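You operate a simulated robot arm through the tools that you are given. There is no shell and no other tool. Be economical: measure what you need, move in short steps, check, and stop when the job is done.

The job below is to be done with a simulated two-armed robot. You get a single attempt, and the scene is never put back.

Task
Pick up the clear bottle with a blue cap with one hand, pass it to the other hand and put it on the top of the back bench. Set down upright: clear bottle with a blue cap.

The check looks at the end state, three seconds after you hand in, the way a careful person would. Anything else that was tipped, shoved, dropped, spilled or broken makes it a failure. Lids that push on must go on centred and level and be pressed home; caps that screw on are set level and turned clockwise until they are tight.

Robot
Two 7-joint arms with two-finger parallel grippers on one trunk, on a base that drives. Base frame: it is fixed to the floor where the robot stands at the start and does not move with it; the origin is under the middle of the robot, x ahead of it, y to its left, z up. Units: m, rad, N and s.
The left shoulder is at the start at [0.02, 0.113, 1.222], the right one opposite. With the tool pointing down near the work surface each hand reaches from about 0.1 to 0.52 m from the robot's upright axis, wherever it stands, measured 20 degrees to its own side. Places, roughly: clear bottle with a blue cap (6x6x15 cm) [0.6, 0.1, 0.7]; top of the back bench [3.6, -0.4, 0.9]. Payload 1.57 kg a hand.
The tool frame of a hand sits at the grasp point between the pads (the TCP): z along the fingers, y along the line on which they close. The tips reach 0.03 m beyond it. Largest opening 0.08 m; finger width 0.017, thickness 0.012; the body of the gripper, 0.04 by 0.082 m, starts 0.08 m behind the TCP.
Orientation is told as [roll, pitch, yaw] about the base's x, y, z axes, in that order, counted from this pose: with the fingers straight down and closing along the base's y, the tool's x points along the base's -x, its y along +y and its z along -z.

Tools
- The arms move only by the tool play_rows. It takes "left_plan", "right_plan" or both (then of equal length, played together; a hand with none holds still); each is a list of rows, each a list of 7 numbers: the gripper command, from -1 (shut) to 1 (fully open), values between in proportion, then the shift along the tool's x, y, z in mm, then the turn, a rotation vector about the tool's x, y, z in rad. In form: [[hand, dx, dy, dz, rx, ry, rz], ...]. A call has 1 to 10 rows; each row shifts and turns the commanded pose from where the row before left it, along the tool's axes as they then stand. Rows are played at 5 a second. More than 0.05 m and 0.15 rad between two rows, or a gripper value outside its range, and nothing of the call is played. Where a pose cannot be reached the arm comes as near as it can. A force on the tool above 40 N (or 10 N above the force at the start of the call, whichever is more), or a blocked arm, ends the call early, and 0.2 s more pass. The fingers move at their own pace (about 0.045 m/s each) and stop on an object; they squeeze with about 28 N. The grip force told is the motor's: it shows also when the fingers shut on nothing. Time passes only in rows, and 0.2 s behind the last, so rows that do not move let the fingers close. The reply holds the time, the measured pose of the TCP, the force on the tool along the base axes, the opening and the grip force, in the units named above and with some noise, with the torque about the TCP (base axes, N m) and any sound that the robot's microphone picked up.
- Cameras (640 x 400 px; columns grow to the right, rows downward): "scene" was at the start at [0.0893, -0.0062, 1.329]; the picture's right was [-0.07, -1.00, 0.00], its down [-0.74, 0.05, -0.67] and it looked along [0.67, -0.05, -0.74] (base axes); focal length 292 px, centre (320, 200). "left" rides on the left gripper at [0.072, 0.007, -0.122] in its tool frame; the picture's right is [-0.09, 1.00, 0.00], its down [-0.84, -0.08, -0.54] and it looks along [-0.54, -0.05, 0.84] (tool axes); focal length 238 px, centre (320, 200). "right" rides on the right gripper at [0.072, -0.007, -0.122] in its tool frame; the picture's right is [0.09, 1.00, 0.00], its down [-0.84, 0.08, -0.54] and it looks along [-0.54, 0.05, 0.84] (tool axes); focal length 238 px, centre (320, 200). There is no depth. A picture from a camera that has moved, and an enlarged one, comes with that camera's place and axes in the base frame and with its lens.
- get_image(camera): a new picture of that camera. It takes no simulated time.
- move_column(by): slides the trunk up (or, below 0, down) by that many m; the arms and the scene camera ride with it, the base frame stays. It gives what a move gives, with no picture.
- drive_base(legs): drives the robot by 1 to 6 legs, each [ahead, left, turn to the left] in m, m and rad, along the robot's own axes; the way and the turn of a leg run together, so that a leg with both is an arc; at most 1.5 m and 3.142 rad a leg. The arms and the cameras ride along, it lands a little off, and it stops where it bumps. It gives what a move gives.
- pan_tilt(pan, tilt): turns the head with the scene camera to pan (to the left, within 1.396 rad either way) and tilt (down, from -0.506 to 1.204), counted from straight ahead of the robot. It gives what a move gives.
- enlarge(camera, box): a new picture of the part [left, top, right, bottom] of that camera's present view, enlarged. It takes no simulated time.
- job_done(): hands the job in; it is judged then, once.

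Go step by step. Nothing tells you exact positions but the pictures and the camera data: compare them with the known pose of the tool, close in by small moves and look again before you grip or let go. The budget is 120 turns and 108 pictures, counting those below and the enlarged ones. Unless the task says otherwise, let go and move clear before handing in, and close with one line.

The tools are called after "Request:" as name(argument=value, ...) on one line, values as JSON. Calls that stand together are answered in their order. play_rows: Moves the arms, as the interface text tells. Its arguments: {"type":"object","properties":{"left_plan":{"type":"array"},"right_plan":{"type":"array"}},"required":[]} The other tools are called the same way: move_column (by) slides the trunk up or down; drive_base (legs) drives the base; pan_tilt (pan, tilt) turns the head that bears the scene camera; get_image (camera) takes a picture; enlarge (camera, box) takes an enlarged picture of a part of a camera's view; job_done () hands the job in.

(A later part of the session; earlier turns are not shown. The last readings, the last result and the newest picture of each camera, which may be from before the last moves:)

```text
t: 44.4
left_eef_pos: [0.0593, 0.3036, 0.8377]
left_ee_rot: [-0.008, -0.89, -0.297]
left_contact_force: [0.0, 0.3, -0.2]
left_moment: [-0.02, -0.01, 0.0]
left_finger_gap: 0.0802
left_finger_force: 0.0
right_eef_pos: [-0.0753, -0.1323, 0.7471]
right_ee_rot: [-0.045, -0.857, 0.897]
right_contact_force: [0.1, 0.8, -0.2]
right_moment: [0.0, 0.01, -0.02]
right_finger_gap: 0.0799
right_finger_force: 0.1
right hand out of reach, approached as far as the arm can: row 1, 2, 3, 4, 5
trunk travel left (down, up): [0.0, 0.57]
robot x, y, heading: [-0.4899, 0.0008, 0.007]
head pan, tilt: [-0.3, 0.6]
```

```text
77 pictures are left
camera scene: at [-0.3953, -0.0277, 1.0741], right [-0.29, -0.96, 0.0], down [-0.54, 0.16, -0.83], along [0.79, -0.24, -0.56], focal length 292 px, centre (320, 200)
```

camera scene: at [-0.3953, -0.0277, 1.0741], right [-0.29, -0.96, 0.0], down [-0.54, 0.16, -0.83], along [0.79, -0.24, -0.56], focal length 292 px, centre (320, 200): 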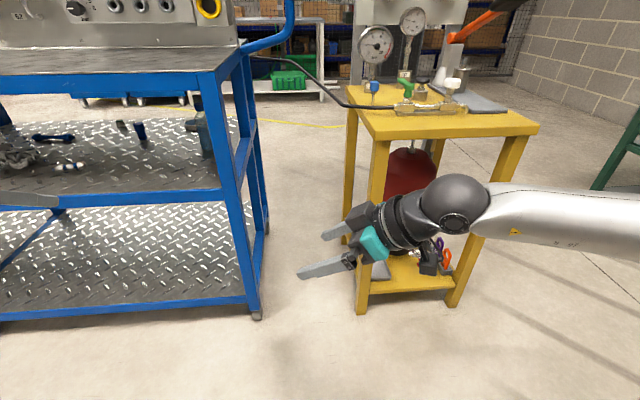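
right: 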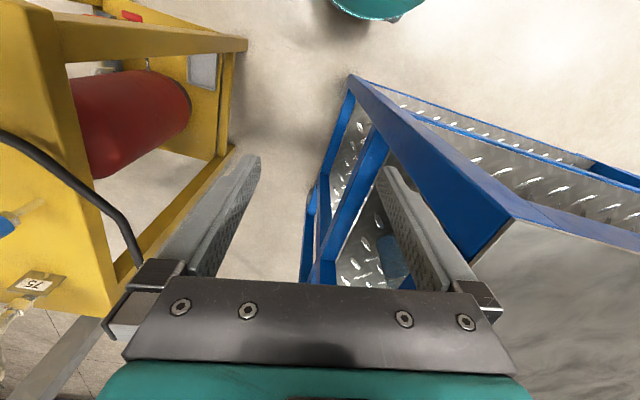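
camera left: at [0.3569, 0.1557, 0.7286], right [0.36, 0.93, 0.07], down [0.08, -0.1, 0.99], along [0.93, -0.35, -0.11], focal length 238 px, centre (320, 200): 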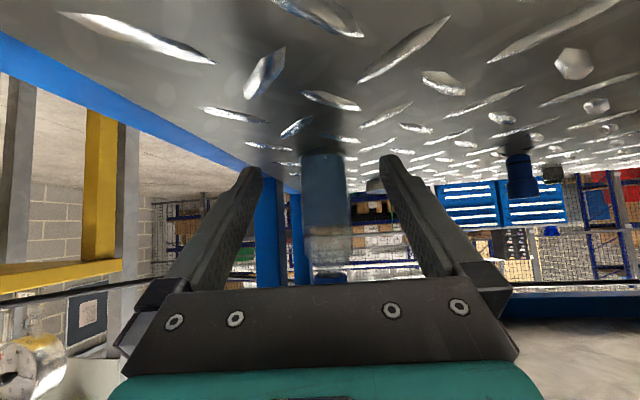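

The forearm now trails back-right, which suits the gap beside the bench, but reach matters. I'll look down at my own base to learn its size.

Request:
pan_tilt(pan=0.0, tilt=1.2)

Request:
get_image(camera="scene")

```text
t: 45.4
left_eef_pos: [0.0607, 0.3033, 0.838]
left_ee_rot: [-0.007, -0.892, -0.298]
left_contact_force: [-1.1, 0.5, 0.7]
left_moment: [-0.01, -0.01, -0.01]
left_finger_gap: 0.08
left_finger_force: 0.1
right_eef_pos: [-0.0761, -0.1319, 0.7459]
right_ee_rot: [-0.046, -0.856, 0.894]
right_contact_force: [0.8, 0.6, 0.9]
right_moment: [0.03, -0.01, -0.01]
right_finger_gap: 0.0798
right_finger_force: 0.2
trunk travel left (down, up): [0.0, 0.57]
robot x, y, heading: [-0.4884, -0.0005, 0.005]
head pan, tilt: [0.0, 1.201]
```

```text
76 pictures are left
camera scene: at [-0.424, -0.0017, 1.0295], right [0.01, -1.0, 0.0], down [-0.93, -0.01, -0.36], along [0.36, 0.0, -0.93], focal length 292 px, centre (320, 200)
```

scene: 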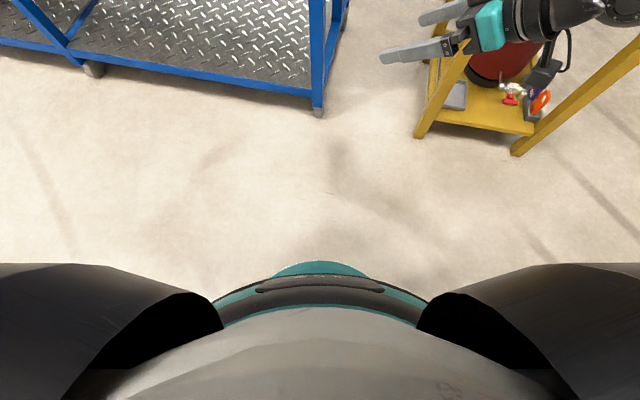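

The base seems slim (~0.25 m), so I can use the mouth between bench and cart. I need to map the blue tube and black cable that cross that gap, starting with one view from here.

Request:
pan_tilt(pan=-0.2, tilt=0.2)

Request:
enlarge(camera="scene", box=[180, 100, 480, 290])

Request:
drive_base(legs=[[0, -0.3, 0]])

Request:
enlarge(camera="scene", box=[80, 100, 380, 290])

```text
t: 46.7
left_eef_pos: [0.0625, 0.3026, 0.8381]
left_ee_rot: [-0.007, -0.889, -0.297]
left_contact_force: [0.1, -0.1, -0.4]
left_moment: [0.01, -0.02, 0.0]
left_finger_gap: 0.0799
left_finger_force: 0.1
right_eef_pos: [-0.0757, -0.133, 0.7461]
right_ee_rot: [-0.045, -0.855, 0.896]
right_contact_force: [-0.5, 0.0, -0.3]
right_moment: [0.03, 0.01, 0.0]
right_finger_gap: 0.0801
right_finger_force: 0.1
trunk travel left (down, up): [0.0, 0.57]
robot x, y, heading: [-0.4919, -0.0008, 0.007]
head pan, tilt: [-0.201, 0.201]
```

```text
2.11 times, centred on (330, 195) of scene
camera zoom: at [-0.3885, -0.02, 1.1108], right [-0.19, -0.98, 0.0], down [-0.2, 0.04, -0.98], along [0.96, -0.19, -0.2], focal length 614 px, centre (299, 210)
```

zoom: 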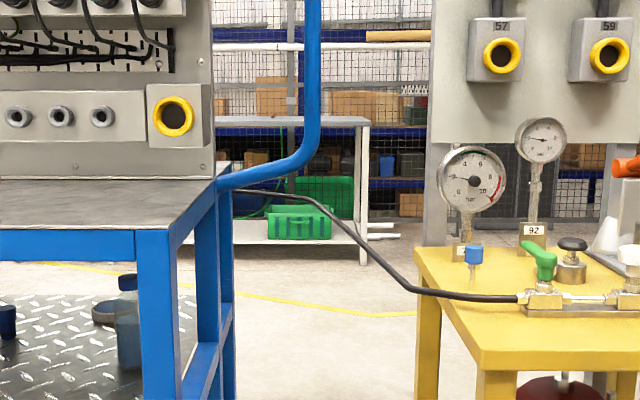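

```text
t: 48.7
left_eef_pos: [0.0641, 0.0044, 0.8384]
left_ee_rot: [-0.008, -0.89, -0.307]
left_contact_force: [0.5, -0.6, -0.2]
left_moment: [-0.03, 0.01, 0.0]
left_finger_gap: 0.0799
left_finger_force: 0.1
right_eef_pos: [-0.0769, -0.4298, 0.7467]
right_ee_rot: [-0.046, -0.855, 0.886]
right_contact_force: [-0.4, 0.1, 0.0]
right_moment: [0.01, -0.01, 0.0]
right_finger_gap: 0.08
right_finger_force: 0.1
trunk travel left (down, up): [0.0, 0.57]
robot x, y, heading: [-0.4889, -0.2965, 0.003]
head pan, tilt: [-0.201, 0.201]
```

```text
2.11 times, centred on (230, 195) of scene
camera zoom: at [-0.3883, -0.3156, 1.1109], right [-0.2, -0.98, 0.0], down [-0.2, 0.04, -0.98], along [0.96, -0.2, -0.2], focal length 614 px, centre (510, 210)
```

zoom: 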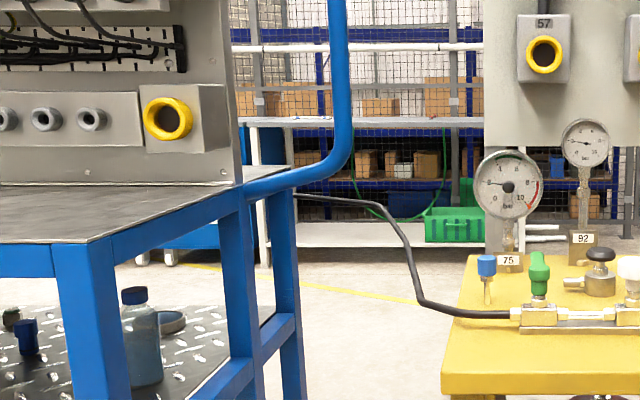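

The cable runs (0.68,-0.24,0.91)→(0.61,-0.33,0.84)→(0.43,-0.35,0.82) and the tube is at x≈0.70. The right elbow should fit between them and the bench if the robot stands in the mouth at heading ~0.7. I'll shape the right arm for that and tuck the left.

Request:
play_rows(left_plan=[[1, 27, -13, -33, 0, 0, 0], [1, 27, -13, -33, 0, 0, 0], [1, 27, -13, -33, 0, 0, 0], [1, 27, -13, -33, 0, 0, 0], [1, 27, -13, -33, 0, 0, 0], [1, 27, -13, -33, 0, 0, 0], [1, 0, 0, 0, 0, 0.14, 0], [1, 0, 0, 0, 0, 0.14, 0]], right_plan=[[1, 0, 0, 0, 0.098, 0, 0.083], [1, 0, 0, 0, 0.098, 0, 0.083], [1, 0, 0, 0, 0.098, 0, 0.083], [1, -9, -24, 26, 0, 0, 0], [1, -9, -24, 26, 0, 0, 0], [1, -9, -24, 26, 0, 0, 0], [1, -9, -24, 26, 0, 0, 0], [1, 0, 0, 0, 0, 0, 0]])

Request:
play_rows(left_plan=[[1, 0, -20, -20, 0, 0.14, 0], [1, 0, -20, -20, 0, 0.14, 0], [1, 0, -20, 0, 0, 0.14, 0], [1, 0, -20, 0, 0, 0.14, 0], [1, 0, 0, 0, 0, 0, 0]])

Request:
pan_tilt(pan=-0.3, tilt=0.6)

Request:
get_image(camera="scene")

```text
t: 50.5
left_eef_pos: [-0.1941, 0.0183, 0.8419]
left_ee_rot: [-0.045, -0.748, -0.309]
left_contact_force: [-0.4, 0.1, 0.1]
left_moment: [0.02, 0.01, 0.01]
left_finger_gap: 0.0803
left_finger_force: 0.1
left hand out of reach, approached as far as the arm can: row 6, 7, 8
right_eef_pos: [0.0606, -0.4723, 0.7093]
right_ee_rot: [-0.049, -0.868, 0.503]
right_contact_force: [0.3, 1.0, 0.5]
right_moment: [-0.03, 0.01, -0.01]
right_finger_gap: 0.0802
right_finger_force: 0.0
trunk travel left (down, up): [0.0, 0.57]
robot x, y, heading: [-0.489, -0.2947, -0.008]
head pan, tilt: [-0.201, 0.201]
```

```text
t: 51.7
left_eef_pos: [-0.2398, -0.032, 0.8723]
left_ee_rot: [-0.06, -0.238, -0.356]
left_contact_force: [-0.4, -0.2, -0.1]
left_moment: [-0.01, 0.03, -0.02]
left_finger_gap: 0.0799
left_finger_force: 0.1
left hand out of reach, approached as far as the arm can: row 1, 4
right_eef_pos: [0.061, -0.4722, 0.7092]
right_ee_rot: [-0.05, -0.869, 0.503]
right_contact_force: [0.1, -0.1, -0.4]
right_moment: [-0.05, 0.0, 0.01]
right_finger_gap: 0.0799
right_finger_force: 0.1
trunk travel left (down, up): [0.0, 0.57]
robot x, y, heading: [-0.4871, -0.2943, 0.002]
head pan, tilt: [-0.201, 0.201]
```

```text
t: 52.6
left_eef_pos: [-0.24, -0.0322, 0.8732]
left_ee_rot: [-0.061, -0.239, -0.355]
left_contact_force: [-0.2, -0.4, -0.4]
left_moment: [-0.01, 0.02, -0.01]
left_finger_gap: 0.0799
left_finger_force: 0.1
right_eef_pos: [0.0604, -0.472, 0.7089]
right_ee_rot: [-0.048, -0.867, 0.502]
right_contact_force: [-0.2, -0.3, 0.2]
right_moment: [0.02, 0.01, -0.03]
right_finger_gap: 0.0799
right_finger_force: 0.2
trunk travel left (down, up): [0.0, 0.57]
robot x, y, heading: [-0.4883, -0.2951, -0.008]
head pan, tilt: [-0.3, 0.6]
```

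```text
73 pictures are left
camera scene: at [-0.3952, -0.3231, 1.0742], right [-0.3, -0.95, 0.0], down [-0.54, 0.17, -0.83], along [0.79, -0.25, -0.56], focal length 292 px, centre (320, 200)
```

scene: 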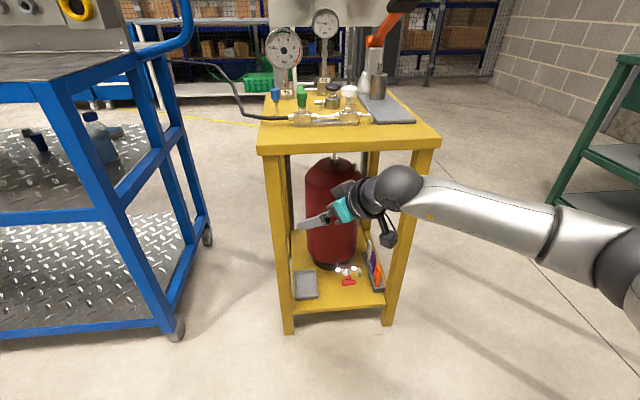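

That posture has a lower elbow that trails well behind the hand, which could suit a front approach with a flatter hand. I'll back off a little and test tilt ~20°.

Request:
drive_base(legs=[[-0.12, 0.3, 0]])

Request:
play_rows(right_plan=[[1, 0, 0, 0, 0.076, 0, 0.064, 0], [1, 0, 0, 0, 0.076, -0.11, 0.064]])

Request:
play_rows(right_plan=[[1, 0, 0, 0, 0.076, -0.11, 0.064], [1, 0, 0, 0, 0.076, -0.11, 0.05], [1, 0, 0, 0, 0.076, -0.11, 0.04], [1, -7, -4, 18, 0, 0, 0], [1, -7, -4, 18, 0, 0, 0], [1, -7, -4, 18, 0, 0, 0], [1, 0, 0, 0, 0, 0, 0]])

Request:
pan_tilt(pan=-0.5, tilt=0.6)

Request:
get_image(camera="scene")

```text
t: 54.7
left_eef_pos: [-0.354, 0.2626, 0.8729]
left_ee_rot: [-0.062, -0.24, -0.36]
left_contact_force: [-0.1, -1.0, -0.2]
left_moment: [0.01, -0.01, 0.02]
left_finger_gap: 0.0797
left_finger_force: 0.1
right_eef_pos: [-0.0553, -0.1799, 0.71]
right_ee_rot: [-0.049, -0.866, 0.496]
right_contact_force: [0.0, -0.8, 0.2]
right_moment: [0.04, -0.02, 0.01]
right_finger_gap: 0.0801
right_finger_force: 0.0
trunk travel left (down, up): [0.0, 0.57]
robot x, y, heading: [-0.6042, -0.0048, -0.009]
head pan, tilt: [-0.3, 0.6]
```

```text
refused: a row must be a list of 7 entries
```

```text
t: 56.3
left_eef_pos: [-0.3525, 0.2609, 0.8717]
left_ee_rot: [-0.062, -0.237, -0.361]
left_contact_force: [0.5, -0.2, -0.6]
left_moment: [-0.03, 0.03, 0.04]
left_finger_gap: 0.08
left_finger_force: 0.0
right_eef_pos: [0.0033, -0.183, 0.7113]
right_ee_rot: [-0.045, -1.202, 0.228]
right_contact_force: [0.3, 0.6, 0.4]
right_moment: [-0.03, -0.02, 0.02]
right_finger_gap: 0.0802
right_finger_force: 0.0
right hand out of reach, approached as far as the arm can: row 3
trunk travel left (down, up): [0.0, 0.57]
robot x, y, heading: [-0.6037, 0.0002, -0.007]
head pan, tilt: [-0.3, 0.6]
```

```text
t: 57.0
left_eef_pos: [-0.3528, 0.2624, 0.8733]
left_ee_rot: [-0.061, -0.242, -0.361]
left_contact_force: [0.2, 0.1, -0.1]
left_moment: [0.02, -0.07, -0.01]
left_finger_gap: 0.0802
left_finger_force: 0.1
right_eef_pos: [0.0041, -0.1818, 0.711]
right_ee_rot: [-0.045, -1.205, 0.226]
right_contact_force: [-0.2, 0.2, 0.4]
right_moment: [-0.02, -0.05, -0.02]
right_finger_gap: 0.0802
right_finger_force: 0.0
trunk travel left (down, up): [0.0, 0.57]
robot x, y, heading: [-0.6029, -0.0022, -0.008]
head pan, tilt: [-0.499, 0.6]
```

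```text
72 pictures are left
camera scene: at [-0.5164, -0.0447, 1.0741], right [-0.49, -0.87, 0.0], down [-0.49, 0.27, -0.83], along [0.72, -0.4, -0.56], focal length 292 px, centre (320, 200)
```

scene: 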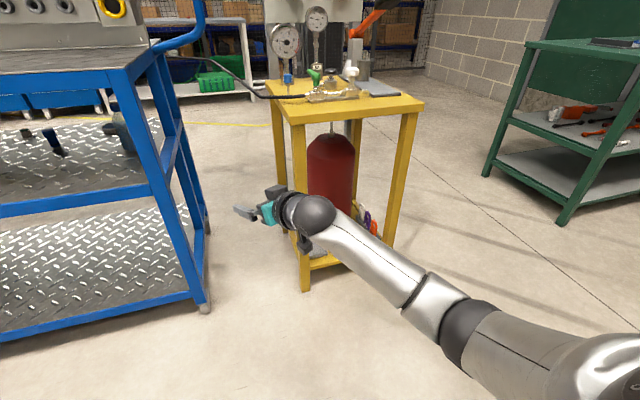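

This is the right posture: the arm is stretched and low, with the elbow trailing at z≈0.75 and the hand at z=0.711, tilted 21°. I'll tuck the left arm, fix the small roll and view the result.

Request:
play_rows(left_plan=[[1, 0, 0, -30, 0, 0.12, 0], [1, 0, 0, -30, 0, 0.12, 0], [1, 10, -25, -30, 0, 0, 0], [1, 10, -25, -30, 0, 0, 0], [1, 10, -25, 0, 0, 0, 0], [1, 10, -25, 0, 0, 0, 0], [1, 0, 0, 0, 0, 0, 0]], right_plan=[[1, 0, 0, 0, 0, 0, 0.02], [1, 0, 0, 0, 0, 0, 0.025], [1, 0, 0, 0, 0, 0, 0], [1, 0, 0, 0, 0, 0, 0], [1, 0, 0, 0, 0, 0, 0], [1, 0, 0, 0, 0, 0, 0], [1, 0, 0, 0, 0, 0, 0]])

Request:
pan_tilt(pan=0.5, tilt=0.7)

Request:
get_image(camera="scene")

```text
t: 58.6
left_eef_pos: [-0.4261, 0.2785, 0.9963]
left_ee_rot: [-0.063, -0.001, -0.378]
left_contact_force: [-0.2, 0.7, -0.6]
left_moment: [-0.02, 0.0, 0.02]
left_finger_gap: 0.0801
left_finger_force: 0.1
left hand out of reach, approached as far as the arm can: row 2, 3, 4, 5, 6
right_eef_pos: [0.0043, -0.1816, 0.7106]
right_ee_rot: [0.073, -1.204, 0.101]
right_contact_force: [0.3, 1.0, 0.3]
right_moment: [0.0, 0.01, 0.0]
right_finger_gap: 0.08
right_finger_force: 0.1
trunk travel left (down, up): [0.0, 0.57]
robot x, y, heading: [-0.6079, -0.0026, -0.01]
head pan, tilt: [-0.499, 0.6]
```

```text
t: 59.9
left_eef_pos: [-0.4267, 0.2787, 0.9956]
left_ee_rot: [-0.063, 0.0, -0.377]
left_contact_force: [0.9, -0.3, 0.6]
left_moment: [0.01, -0.02, 0.02]
left_finger_gap: 0.08
left_finger_force: 0.0
right_eef_pos: [0.0034, -0.1816, 0.71]
right_ee_rot: [0.072, -1.204, 0.101]
right_contact_force: [0.0, -0.7, -0.8]
right_moment: [0.0, -0.02, 0.01]
right_finger_gap: 0.08
right_finger_force: 0.1
trunk travel left (down, up): [0.0, 0.57]
robot x, y, heading: [-0.6067, 0.0024, -0.01]
head pan, tilt: [0.499, 0.7]
```

```text
71 pictures are left
camera scene: at [-0.5186, 0.0382, 1.0655], right [0.47, -0.88, 0.0], down [-0.57, -0.3, -0.77], along [0.68, 0.36, -0.64], focal length 292 px, centre (320, 200)
```

scene: 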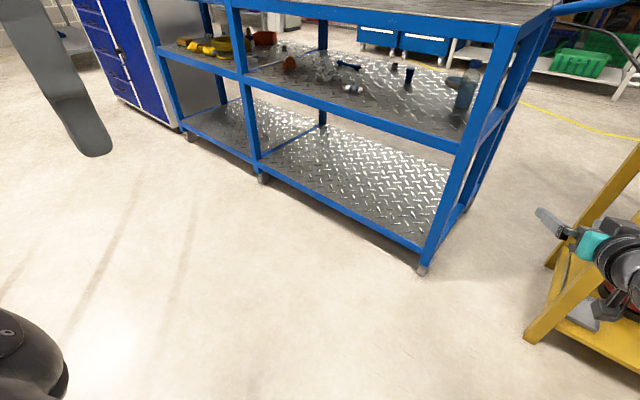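

Good posture; the closing-axis tilt is small. I'll undo half of the roll tweak, then drive left of the bottle and turn right ~0.38 rad so the hand faces into the shelf.

Request:
play_rows(right_plan=[[1, 0, 0, 0, 0, 0, -0.028], [1, 0, 0, 0, 0, 0, 0]])

Request:
drive_base(legs=[[0.25, 0.55, 0], [0, 0, -0.38]])

Request:
pan_tilt(pan=-0.3, tilt=0.55)

Request:
get_image(camera="scene")

Request:
get_image(camera="right")

```text
t: 60.5
left_eef_pos: [-0.4272, 0.2773, 0.9969]
left_ee_rot: [-0.064, 0.002, -0.379]
left_contact_force: [-0.4, 0.4, 0.0]
left_moment: [-0.04, 0.0, -0.02]
left_finger_gap: 0.0801
left_finger_force: 0.0
right_eef_pos: [0.0061, -0.1818, 0.7107]
right_ee_rot: [-0.002, -1.203, 0.179]
right_contact_force: [-0.1, -0.1, 1.1]
right_moment: [-0.03, 0.01, -0.01]
right_finger_gap: 0.08
right_finger_force: 0.0
trunk travel left (down, up): [0.0, 0.57]
robot x, y, heading: [-0.6, 0.0025, -0.013]
head pan, tilt: [0.499, 0.7]
```

```text
t: 65.1
left_eef_pos: [-0.0779, 0.7519, 0.9955]
left_ee_rot: [-0.063, 0.001, -0.755]
left_contact_force: [-0.2, 0.8, 0.0]
left_moment: [0.04, -0.02, 0.02]
left_finger_gap: 0.0802
left_finger_force: 0.1
right_eef_pos: [0.155, 0.1664, 0.7101]
right_ee_rot: [-0.001, -1.205, -0.196]
right_contact_force: [0.5, 0.7, 0.1]
right_moment: [-0.02, 0.01, 0.01]
right_finger_gap: 0.08
right_finger_force: 0.1
trunk travel left (down, up): [0.0, 0.57]
robot x, y, heading: [-0.3465, 0.5554, -0.386]
head pan, tilt: [0.499, 0.7]
```

```text
t: 66.2
left_eef_pos: [-0.0778, 0.7515, 0.9959]
left_ee_rot: [-0.063, -0.001, -0.755]
left_contact_force: [0.0, 0.6, 0.3]
left_moment: [0.02, 0.02, -0.03]
left_finger_gap: 0.0801
left_finger_force: 0.0
right_eef_pos: [0.1543, 0.1673, 0.7108]
right_ee_rot: [-0.002, -1.205, -0.196]
right_contact_force: [-0.7, -0.6, 0.1]
right_moment: [-0.02, 0.01, 0.0]
right_finger_gap: 0.08
right_finger_force: 0.1
trunk travel left (down, up): [0.0, 0.57]
robot x, y, heading: [-0.3451, 0.5586, -0.384]
head pan, tilt: [-0.3, 0.55]
```

```text
70 pictures are left
camera scene: at [-0.2662, 0.4965, 1.0786], right [-0.63, -0.78, 0.0], down [-0.41, 0.33, -0.85], along [0.66, -0.54, -0.52], focal length 292 px, centre (320, 200)
```

scene: 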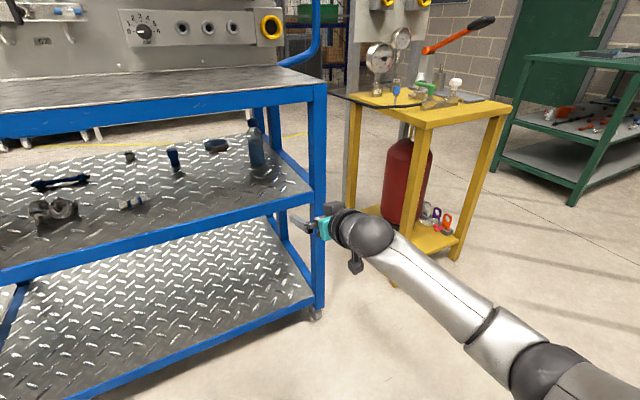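

```text
69 pictures are left
camera right: at [0.0164, 0.1869, 0.6868], right [0.16, 0.98, -0.09], down [-0.19, 0.12, 0.98], along [0.97, -0.14, 0.2], focal length 238 px, centre (320, 200)
```

right: 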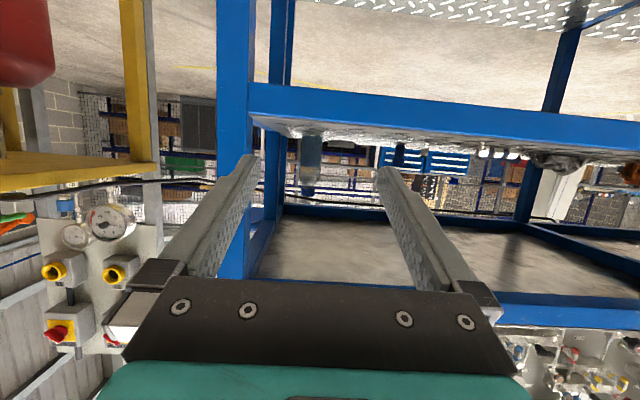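

The hand and bottle line up well: the bottle is centred between the fingers at (0.603, 0.070). I'll raise the trunk 12 mm for camera clearance over the shelf lip, then drive to ~10 cm short.

Request:
move_column(by=0.012)

Request:
drive_base(legs=[[0.344, 0.058, 0]])

Request:
get_image(camera="right")

Request:
get_image(camera="scene")

```text
t: 66.8
left_eef_pos: [-0.0781, 0.753, 1.0092]
left_ee_rot: [-0.063, -0.001, -0.753]
left_contact_force: [0.1, -0.9, -0.4]
left_moment: [0.01, 0.01, 0.08]
left_finger_gap: 0.08
left_finger_force: 0.1
right_eef_pos: [0.1545, 0.167, 0.7213]
right_ee_rot: [-0.001, -1.205, -0.196]
right_contact_force: [0.8, 0.1, 0.2]
right_moment: [0.0, 0.0, 0.02]
right_finger_gap: 0.08
right_finger_force: 0.0
trunk travel left (down, up): [-0.012, 0.558]
robot x, y, heading: [-0.3425, 0.5564, -0.379]
head pan, tilt: [-0.3, 0.55]
```

```text
t: 69.2
left_eef_pos: [0.2681, 0.6756, 1.0085]
left_ee_rot: [-0.061, 0.001, -0.747]
left_contact_force: [-0.5, 0.1, 0.3]
left_moment: [-0.01, 0.0, -0.01]
left_finger_gap: 0.0797
left_finger_force: 0.2
right_eef_pos: [0.5045, 0.0928, 0.722]
right_ee_rot: [-0.002, -1.204, -0.189]
right_contact_force: [0.3, 0.1, -0.3]
right_moment: [-0.06, -0.03, -0.02]
right_finger_gap: 0.0799
right_finger_force: 0.0
trunk travel left (down, up): [-0.012, 0.558]
robot x, y, heading: [0.0038, 0.4802, -0.378]
head pan, tilt: [-0.3, 0.55]
```

```text
68 pictures are left
camera right: at [0.366, 0.1116, 0.6988], right [0.16, 0.98, -0.09], down [-0.19, 0.12, 0.98], along [0.97, -0.14, 0.2], focal length 238 px, centre (320, 200)
```

right: 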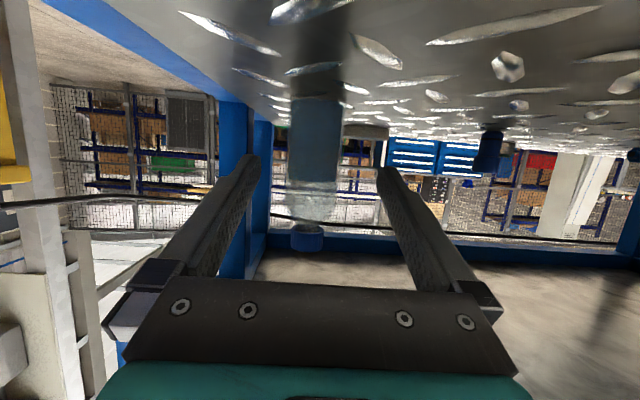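

```text
67 pictures are left
camera scene: at [0.0813, 0.4192, 1.0906], right [-0.63, -0.78, 0.0], down [-0.41, 0.33, -0.85], along [0.66, -0.53, -0.52], focal length 292 px, centre (320, 200)
```

scene: 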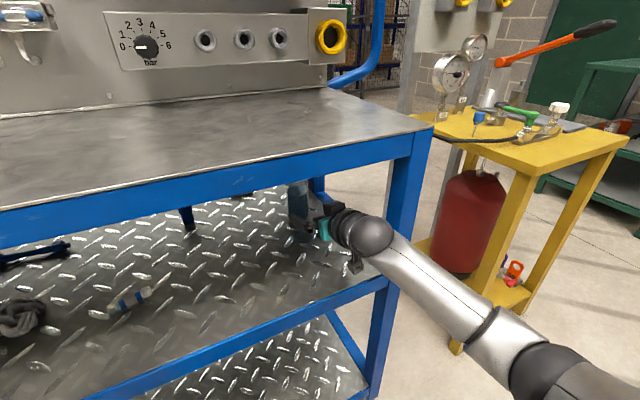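

The bottle is still centred between the fingers, about 10 cm ahead. I'll drive the last stretch.

Request:
drive_base(legs=[[0.085, 0.01, 0]])

Request:
get_image(camera="right")

Request:
enlarge(camera="scene", box=[230, 150, 450, 300])

```text
t: 70.2
left_eef_pos: [0.3478, 0.6562, 1.0085]
left_ee_rot: [-0.064, 0.0, -0.746]
left_contact_force: [-1.2, 0.1, -0.6]
left_moment: [0.0, 0.0, -0.02]
left_finger_gap: 0.0799
left_finger_force: 0.1
right_eef_pos: [0.585, 0.0709, 0.7227]
right_ee_rot: [0.0, -1.205, -0.187]
right_contact_force: [0.7, 0.2, 0.0]
right_moment: [-0.01, -0.01, -0.03]
right_finger_gap: 0.0798
right_finger_force: 0.0
trunk travel left (down, up): [-0.012, 0.558]
robot x, y, heading: [0.0821, 0.4572, -0.379]
head pan, tilt: [-0.3, 0.55]
```

```text
66 pictures are left
camera right: at [0.4467, 0.0904, 0.6988], right [0.15, 0.98, -0.09], down [-0.19, 0.12, 0.98], along [0.97, -0.13, 0.2], focal length 238 px, centre (320, 200)
```

right: 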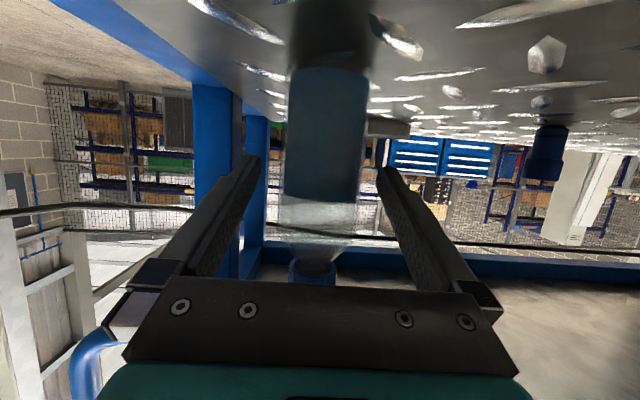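

```text
2.67 times, centred on (340, 225) of scene
camera zoom: at [0.1618, 0.3979, 1.0906], right [-0.63, -0.78, 0.0], down [-0.41, 0.33, -0.85], along [0.66, -0.53, -0.52], focal length 777 px, centre (267, 133)
```

zoom: 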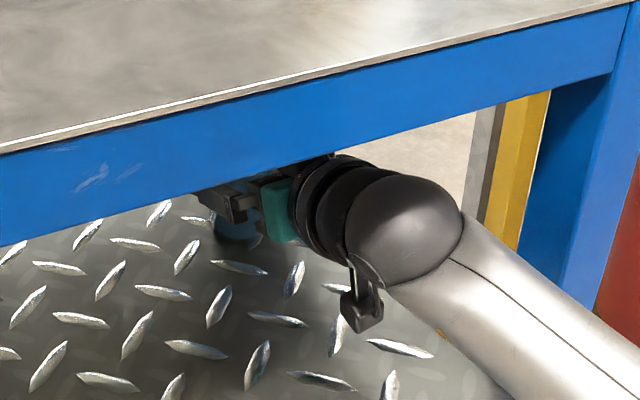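

Centred; the TCP is ~2 cm short of the bottle axis. I'll nudge 14 mm forward, then close.

Request:
play_rows(right_plan=[[1, -2.5, 2, 6.5, 0, 0, 0], [1, -2.5, 0, 6.5, 0, 0, 0], [1, 0, 0, 0, 0, 0, 0]])

```text
t: 71.0
left_eef_pos: [0.3468, 0.6551, 1.0091]
left_ee_rot: [-0.063, 0.0, -0.747]
left_contact_force: [0.4, 0.3, 0.3]
left_moment: [-0.02, -0.01, -0.01]
left_finger_gap: 0.0802
left_finger_force: 0.1
right_eef_pos: [0.599, 0.0698, 0.7223]
right_ee_rot: [0.0, -1.205, -0.187]
right_contact_force: [0.8, -0.2, -0.5]
right_moment: [0.02, 0.0, 0.01]
right_finger_gap: 0.0804
right_finger_force: 0.1
trunk travel left (down, up): [-0.012, 0.558]
robot x, y, heading: [0.0824, 0.4602, -0.376]
head pan, tilt: [-0.3, 0.55]
```

Request:
play_rows(right_plan=[[0.3, 0, 0, 0, 0, 0, 0], [-0.2, 0, 0, 0, 0, 0, 0], [-1, 0, 0, 0, 0, 0, 0], [-1, 0, 0, 0, 0, 0, 0], [-1, 0, 0, 0, 0, 0, 0], [-1, 0, 0, 0, 0, 0, 0]])

Request:
get_image(camera="right")

```text
t: 72.4
left_eef_pos: [0.3475, 0.6548, 1.0083]
left_ee_rot: [-0.064, 0.0, -0.748]
left_contact_force: [-0.1, 0.6, -0.7]
left_moment: [0.03, -0.01, -0.01]
left_finger_gap: 0.08
left_finger_force: 0.1
right_eef_pos: [0.599, 0.07, 0.7225]
right_ee_rot: [-0.003, -1.202, -0.187]
right_contact_force: [-0.4, -1.2, 0.2]
right_moment: [0.03, -0.04, -0.05]
right_finger_gap: 0.0545
right_finger_force: 27.9
trunk travel left (down, up): [-0.012, 0.558]
robot x, y, heading: [0.0832, 0.4594, -0.382]
head pan, tilt: [-0.3, 0.55]
```

```text
64 pictures are left
camera right: at [0.4607, 0.0895, 0.6986], right [0.15, 0.98, -0.09], down [-0.19, 0.12, 0.98], along [0.97, -0.13, 0.2], focal length 238 px, centre (320, 200)
```

right: 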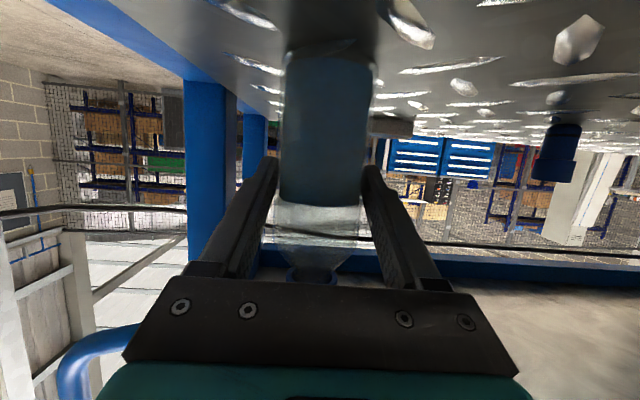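

Gripped at 54 mm. I'll lift 15 mm with the trunk and check, then retreat.

Request:
move_column(by=0.018)

Request:
get_image(camera="right")

```text
t: 73.1
left_eef_pos: [0.3479, 0.6552, 1.0266]
left_ee_rot: [-0.065, -0.001, -0.748]
left_contact_force: [-0.4, -0.4, 0.1]
left_moment: [0.02, 0.0, -0.01]
left_finger_gap: 0.0803
left_finger_force: 0.1
right_eef_pos: [0.5996, 0.0703, 0.7394]
right_ee_rot: [-0.003, -1.206, -0.187]
right_contact_force: [1.2, -0.7, 0.1]
right_moment: [-0.08, -0.06, 0.02]
right_finger_gap: 0.0539
right_finger_force: 28.4
trunk travel left (down, up): [-0.03, 0.54]
robot x, y, heading: [0.0796, 0.4594, -0.378]
head pan, tilt: [-0.3, 0.55]
```

```text
63 pictures are left
camera right: at [0.461, 0.0896, 0.7169], right [0.15, 0.98, -0.09], down [-0.19, 0.12, 0.98], along [0.97, -0.13, 0.2], focal length 238 px, centre (320, 200)
```

right: 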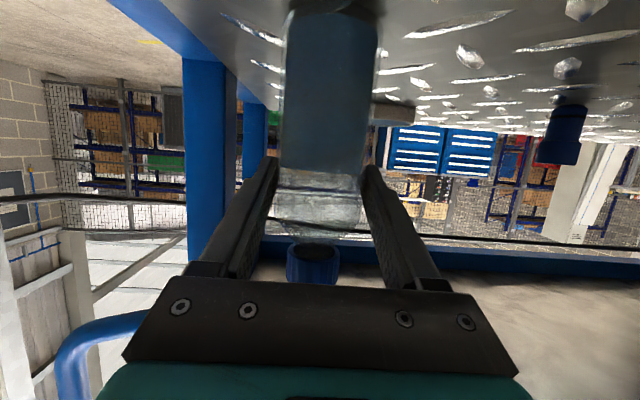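

The bottle looks shifted relative to the fingers, so I'll check whether it actually lifted or slipped.

Request:
enlarge(camera="right", box=[220, 0, 440, 300])

Request:
pan_tilt(pan=-0.3, tilt=0.75)

Request:
enlarge(camera="scene", box=[200, 60, 450, 240])

```text
1.33 times, centred on (330, 150) of right
camera zoom: at [0.461, 0.0896, 0.7169], right [0.15, 0.98, -0.09], down [-0.19, 0.12, 0.98], along [0.97, -0.13, 0.2], focal length 318 px, centre (307, 267)
```

zoom: 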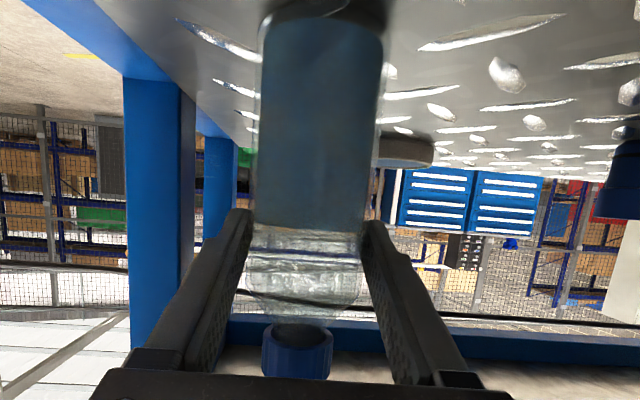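

```text
t: 73.8
left_eef_pos: [0.3481, 0.6555, 1.0253]
left_ee_rot: [-0.062, -0.001, -0.748]
left_contact_force: [0.2, 0.4, -0.1]
left_moment: [-0.01, 0.03, -0.01]
left_finger_gap: 0.08
left_finger_force: 0.0
right_eef_pos: [0.5998, 0.0714, 0.7404]
right_ee_rot: [-0.001, -1.206, -0.19]
right_contact_force: [1.1, 0.0, 2.2]
right_moment: [-0.07, -0.09, 0.0]
right_finger_gap: 0.0542
right_finger_force: 28.1
trunk travel left (down, up): [-0.03, 0.54]
robot x, y, heading: [0.0799, 0.459, -0.375]
head pan, tilt: [-0.3, 0.75]
```

```text
2.22 times, centred on (325, 150) of scene
camera zoom: at [0.1564, 0.4023, 1.0913], right [-0.63, -0.78, 0.0], down [-0.53, 0.43, -0.73], along [0.57, -0.46, -0.68], focal length 648 px, centre (309, 311)
```

zoom: 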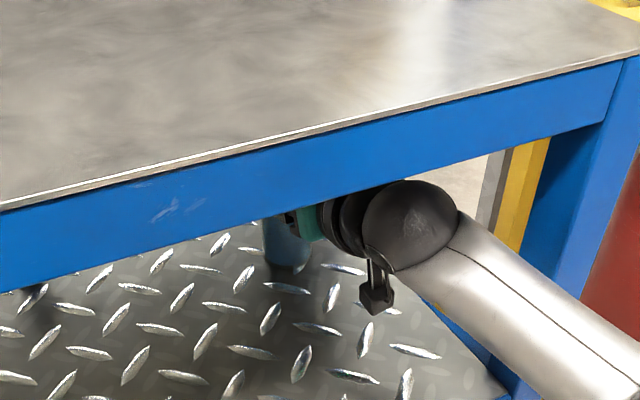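

I can't tell whether it slipped, so I'll do a small extra lift with the arm and compare.

Request:
play_rows(right_plan=[[-1, -4.7, 0, -1.8, 0, 0, 0], [-1, -4.7, 0, -1.8, 0, 0, 0], [-1, 0, 0, 0, 0, 0, 0]])

Request:
get_image(camera="right")

Request:
get_image(camera="scene")

```text
t: 74.6
left_eef_pos: [0.3479, 0.6552, 1.0265]
left_ee_rot: [-0.063, -0.001, -0.747]
left_contact_force: [0.9, -0.3, -0.4]
left_moment: [-0.02, -0.02, 0.0]
left_finger_gap: 0.08
left_finger_force: 0.2
right_eef_pos: [0.5975, 0.0699, 0.7479]
right_ee_rot: [0.0, -1.201, -0.189]
right_contact_force: [-0.6, 0.1, -1.4]
right_moment: [0.0, -0.01, -0.04]
right_finger_gap: 0.0543
right_finger_force: 27.7
trunk travel left (down, up): [-0.03, 0.54]
robot x, y, heading: [0.0801, 0.4625, -0.379]
head pan, tilt: [-0.3, 0.75]
```

```text
60 pictures are left
camera right: at [0.4602, 0.0885, 0.7257], right [0.15, 0.98, -0.09], down [-0.19, 0.11, 0.98], along [0.97, -0.14, 0.2], focal length 238 px, centre (320, 200)
```

right: 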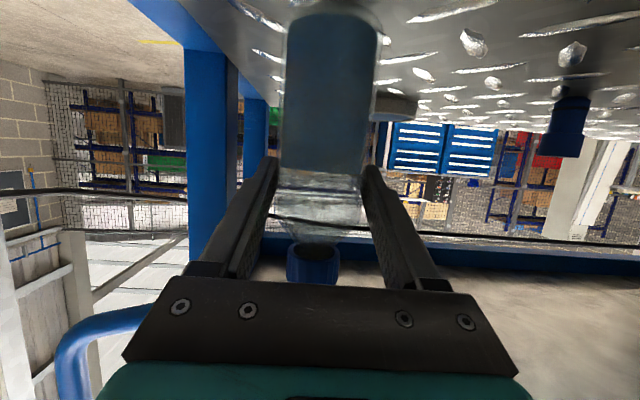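

```text
59 pictures are left
camera scene: at [0.1565, 0.4021, 1.0912], right [-0.63, -0.78, 0.0], down [-0.53, 0.43, -0.73], along [0.57, -0.46, -0.68], focal length 292 px, centre (320, 200)
```

scene: 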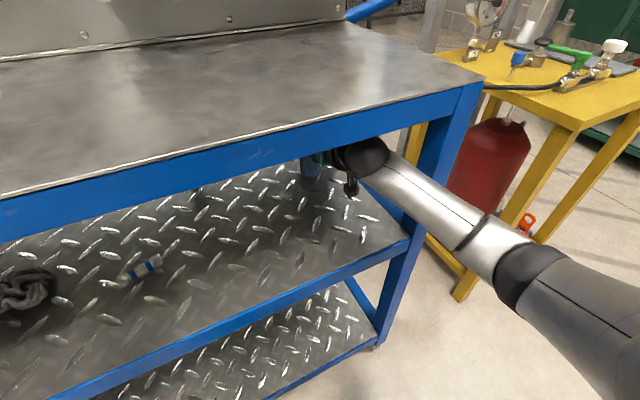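

It holds now: the bottle kept its place in the fingers while rising 8 mm. I'll back straight out along the finger direction.

Request:
drive_base(legs=[[-0.08, -0.0155, 0]])

Request:
get_image(camera="right")

```text
t: 75.7
left_eef_pos: [0.2694, 0.67, 1.0263]
left_ee_rot: [-0.062, -0.001, -0.746]
left_contact_force: [0.5, -0.5, -0.4]
left_moment: [0.0, 0.0, 0.04]
left_finger_gap: 0.0799
left_finger_force: 0.1
right_eef_pos: [0.5201, 0.0842, 0.7488]
right_ee_rot: [0.0, -1.205, -0.189]
right_contact_force: [0.2, -0.2, -2.2]
right_moment: [0.0, 0.04, -0.01]
right_finger_gap: 0.0543
right_finger_force: 28.2
trunk travel left (down, up): [-0.03, 0.54]
robot x, y, heading: [0.0052, 0.4749, -0.375]
head pan, tilt: [-0.3, 0.75]
```

```text
58 pictures are left
camera right: at [0.3824, 0.1033, 0.7259], right [0.15, 0.98, -0.09], down [-0.19, 0.11, 0.98], along [0.97, -0.13, 0.2], focal length 238 px, centre (320, 200)
```

right: 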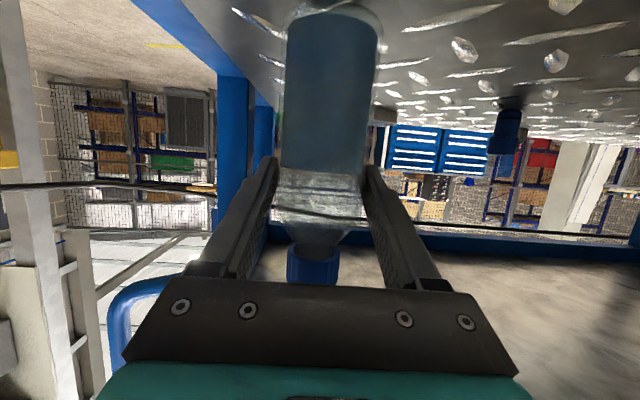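

The bottle comes along. Backing all the way out.

Request:
drive_base(legs=[[-0.3, -0.058, 0], [-0.25, 0, 0]])

Request:
get_image(camera="scene")

Request:
get_image(camera="right")

```text
t: 79.2
left_eef_pos: [-0.2623, 0.8214, 1.0254]
left_ee_rot: [-0.063, 0.0, -0.755]
left_contact_force: [-0.5, 0.3, 0.3]
left_moment: [0.0, 0.0, -0.01]
left_finger_gap: 0.0798
left_finger_force: 0.1
right_eef_pos: [-0.0161, 0.2327, 0.7494]
right_ee_rot: [0.0, -1.204, -0.196]
right_contact_force: [-0.8, -0.4, -1.8]
right_moment: [0.0, 0.03, -0.02]
right_finger_gap: 0.054
right_finger_force: 27.8
trunk travel left (down, up): [-0.03, 0.54]
robot x, y, heading: [-0.5287, 0.6257, -0.383]
head pan, tilt: [-0.3, 0.75]
```

```text
57 pictures are left
camera scene: at [-0.4557, 0.5684, 1.0912], right [-0.63, -0.78, 0.0], down [-0.53, 0.43, -0.73], along [0.57, -0.46, -0.68], focal length 292 px, centre (320, 200)
```

scene: 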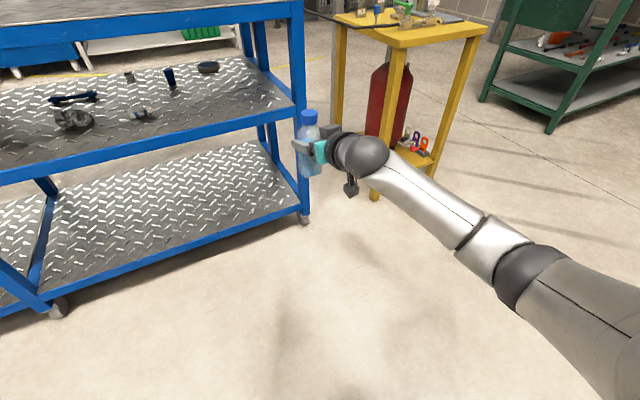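

```text
56 pictures are left
camera right: at [-0.1539, 0.2527, 0.7258], right [0.16, 0.98, -0.09], down [-0.19, 0.12, 0.98], along [0.97, -0.14, 0.2], focal length 238 px, centre (320, 200)
```

right: 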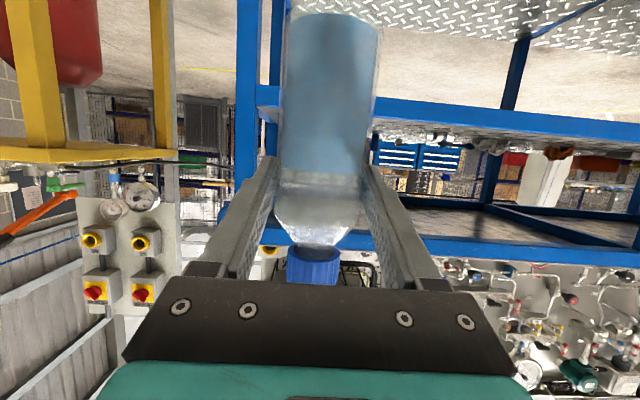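

Bottle is out, held upright in the right hand. For the handover, I'll bring it closer to the middle with the right hand pointing inward, in slow steps.

Request:
play_rows(right_plan=[[-1, 6.1, 17.5, -16, -0.056, 0, -0.0215], [-1, 5.8, 18.5, -15, -0.056, 0, -0.0215], [-1, 5.3, 19.4, -13.9, -0.056, 0, -0.0215], [-1, 4.9, 20.2, -12.8, -0.056, 0, -0.0215], [-1, 4.4, 21, -11.6, -0.056, 0, -0.0215], [-1, 4, 21.7, -10.4, -0.056, 0, -0.0215], [-1, 3.5, 22.3, -9.2, -0.056, 0, -0.0215], [-1, 3, 22.9, -7.9, -0.056, 0, -0.0215], [-1, 2.5, 23.4, -6.6, -0.056, 0, -0.0215], [-1, 2, 23.8, -5.2, -0.056, 0, -0.0215]])

Request:
get_image(camera="scene")

```text
t: 81.4
left_eef_pos: [-0.2633, 0.82, 1.0263]
left_ee_rot: [-0.063, 0.001, -0.755]
left_contact_force: [0.2, -0.6, 0.8]
left_moment: [0.02, -0.03, -0.02]
left_finger_gap: 0.0797
left_finger_force: 0.2
right_eef_pos: [-0.1505, 0.4364, 0.7509]
right_ee_rot: [0.0, -1.205, 0.405]
right_contact_force: [0.6, 0.2, -2.9]
right_moment: [0.01, 0.0, 0.01]
right_finger_gap: 0.0543
right_finger_force: 27.8
trunk travel left (down, up): [-0.03, 0.54]
robot x, y, heading: [-0.5333, 0.6257, -0.384]
head pan, tilt: [-0.3, 0.75]
```

```text
55 pictures are left
camera scene: at [-0.4557, 0.5684, 1.0912], right [-0.63, -0.78, 0.0], down [-0.53, 0.43, -0.73], along [0.57, -0.46, -0.68], focal length 292 px, centre (320, 200)
```

scene: 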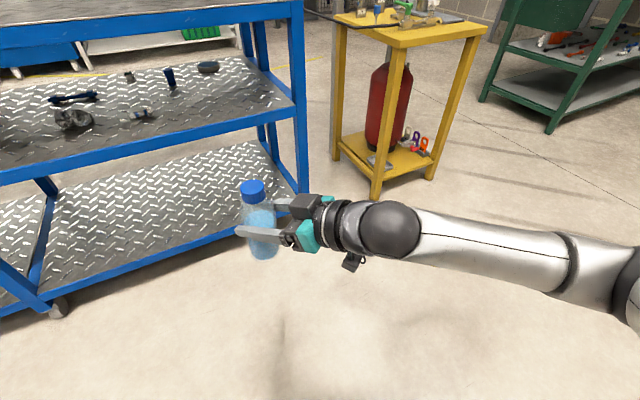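

Request:
enlarge(camera="scene", box=[190, 150, 350, 280])

Request:
get_image(camera="left")

```text
3.08 times, centred on (270, 215) of scene
camera zoom: at [-0.4557, 0.5684, 1.0912], right [-0.63, -0.78, 0.0], down [-0.53, 0.43, -0.73], along [0.57, -0.46, -0.68], focal length 897 px, centre (474, 154)
```

zoom: 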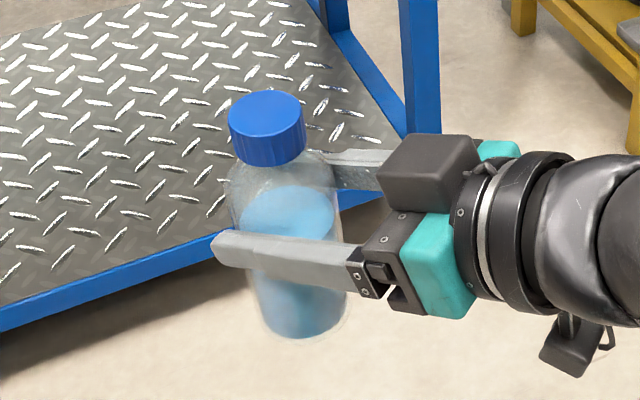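

```text
53 pictures are left
camera left: at [-0.306, 0.8791, 1.1469], right [0.75, 0.66, -0.06], down [0.58, -0.6, 0.55], along [0.32, -0.44, -0.84], focal length 238 px, centre (320, 200)
```

left: 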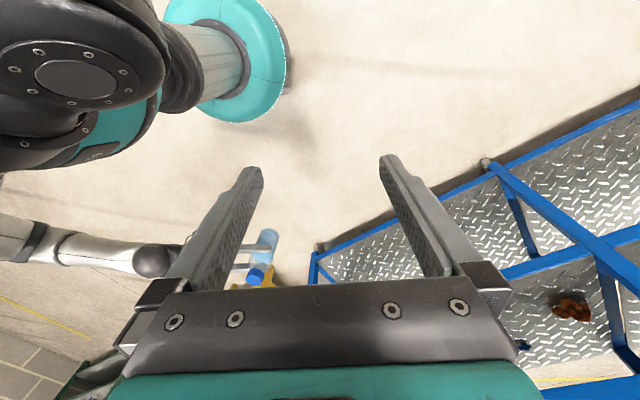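

Secure and nearly upright. The left hand will take it by the cap from above, clear of the right fingers, so I'll bring the left hand to hover above the cap.

Request:
play_rows(left_plan=[[1, 0, 0, 0, -0.063, 0, 0], [1, -38, -20, 8, 0, 0, 0], [1, -38, -20, 8, 0, 0, 0], [1, -38, -20, 8, 0, 0, 0], [1, -38, -20, 8, 0, 0, 0], [1, -38, -20, 8, 0, 0, 0], [1, -38, -20, 8, 0, 0, 0], [1, -38, -20, 8, 0, 0, 0], [1, -38, -20, 8, 0, 0, 0], [1, 0, 0, 0, 0, 0, 0]])

Request:
get_image(camera="left")

Request:
get_image(camera="scene")

```text
t: 83.6
left_eef_pos: [-0.0427, 0.7318, 0.9746]
left_ee_rot: [-0.004, -0.002, -0.759]
left_contact_force: [1.5, -0.1, -1.0]
left_moment: [0.02, -0.01, 0.02]
left_finger_gap: 0.0799
left_finger_force: 0.1
left hand out of reach, approached as far as the arm can: row 1, 2, 3, 4, 5, 6, 7, 8, 9
right_eef_pos: [-0.1502, 0.4367, 0.7502]
right_ee_rot: [0.001, -1.204, 0.403]
right_contact_force: [0.3, 0.6, -0.9]
right_moment: [-0.02, 0.02, -0.01]
right_finger_gap: 0.0544
right_finger_force: 28.3
trunk travel left (down, up): [-0.03, 0.54]
robot x, y, heading: [-0.533, 0.6262, -0.387]
head pan, tilt: [-0.3, 0.75]
```

```text
52 pictures are left
camera left: at [-0.0901, 0.7864, 1.0964], right [0.75, 0.66, 0.0], down [0.56, -0.63, 0.54], along [0.36, -0.41, -0.84], focal length 238 px, centre (320, 200)
```

left: 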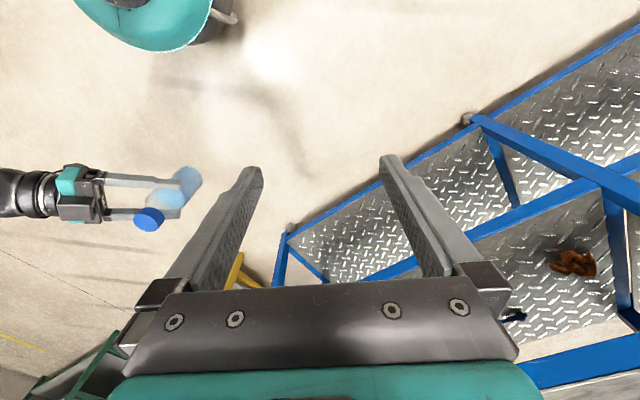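

```text
51 pictures are left
camera scene: at [-0.4555, 0.5684, 1.0912], right [-0.63, -0.78, 0.0], down [-0.53, 0.43, -0.73], along [0.57, -0.46, -0.68], focal length 292 px, centre (320, 200)
```

scene: 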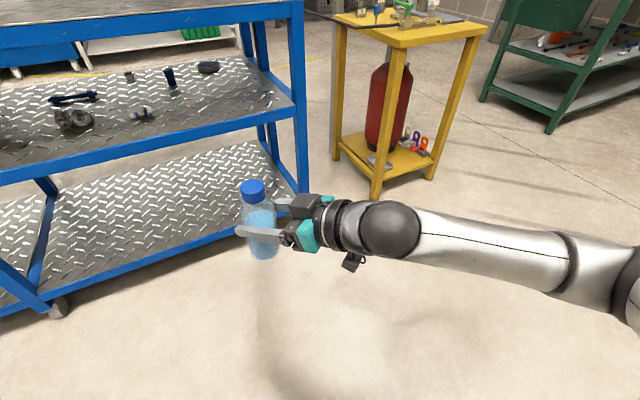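

The left hand was too high relative to its shoulder. I'll lower it first, beside the bottle, then move over.

Request:
play_rows(left_plan=[[1, 0, 0, 47, 0, 0, 0], [1, 0, 0, 47, 0, 0, 0], [1, -17, -34, 0, 0, 0, 0], [1, -17, -34, 0, 0, 0, 0], [1, -17, -34, 0, 0, 0, 0], [1, -17, -34, 0, 0, 0, 0], [1, 0, 0, 0, 0, 0, 0]])

Request:
get_image(camera="left")

Request:
get_image(camera="scene")

```text
t: 85.2
left_eef_pos: [-0.0278, 0.7329, 0.8833]
left_ee_rot: [-0.005, 0.0, -0.756]
left_contact_force: [0.2, 0.3, -0.2]
left_moment: [0.0, 0.0, 0.02]
left_finger_gap: 0.0799
left_finger_force: 0.1
left hand out of reach, approached as far as the arm can: row 1, 2, 3, 4, 5, 6
right_eef_pos: [-0.1502, 0.436, 0.7511]
right_ee_rot: [0.0, -1.205, 0.404]
right_contact_force: [-0.8, 0.5, -2.4]
right_moment: [-0.01, 0.04, -0.02]
right_finger_gap: 0.054
right_finger_force: 28.7
trunk travel left (down, up): [-0.03, 0.54]
robot x, y, heading: [-0.5292, 0.6238, -0.384]
head pan, tilt: [-0.3, 0.75]
```

```text
50 pictures are left
camera left: at [-0.0754, 0.7864, 1.0052], right [0.75, 0.66, 0.0], down [0.56, -0.63, 0.54], along [0.36, -0.41, -0.84], focal length 238 px, centre (320, 200)
```

left: 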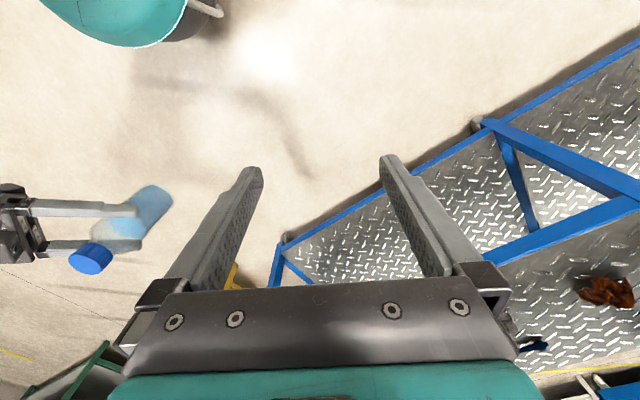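

```text
49 pictures are left
camera scene: at [-0.4557, 0.5684, 1.0912], right [-0.63, -0.78, 0.0], down [-0.53, 0.43, -0.73], along [0.57, -0.46, -0.68], focal length 292 px, centre (320, 200)
```

scene: 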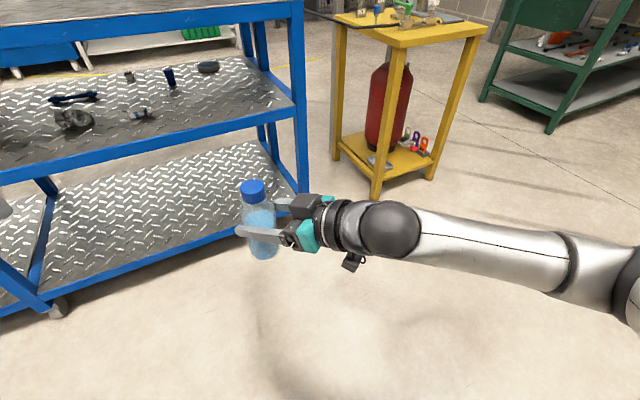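

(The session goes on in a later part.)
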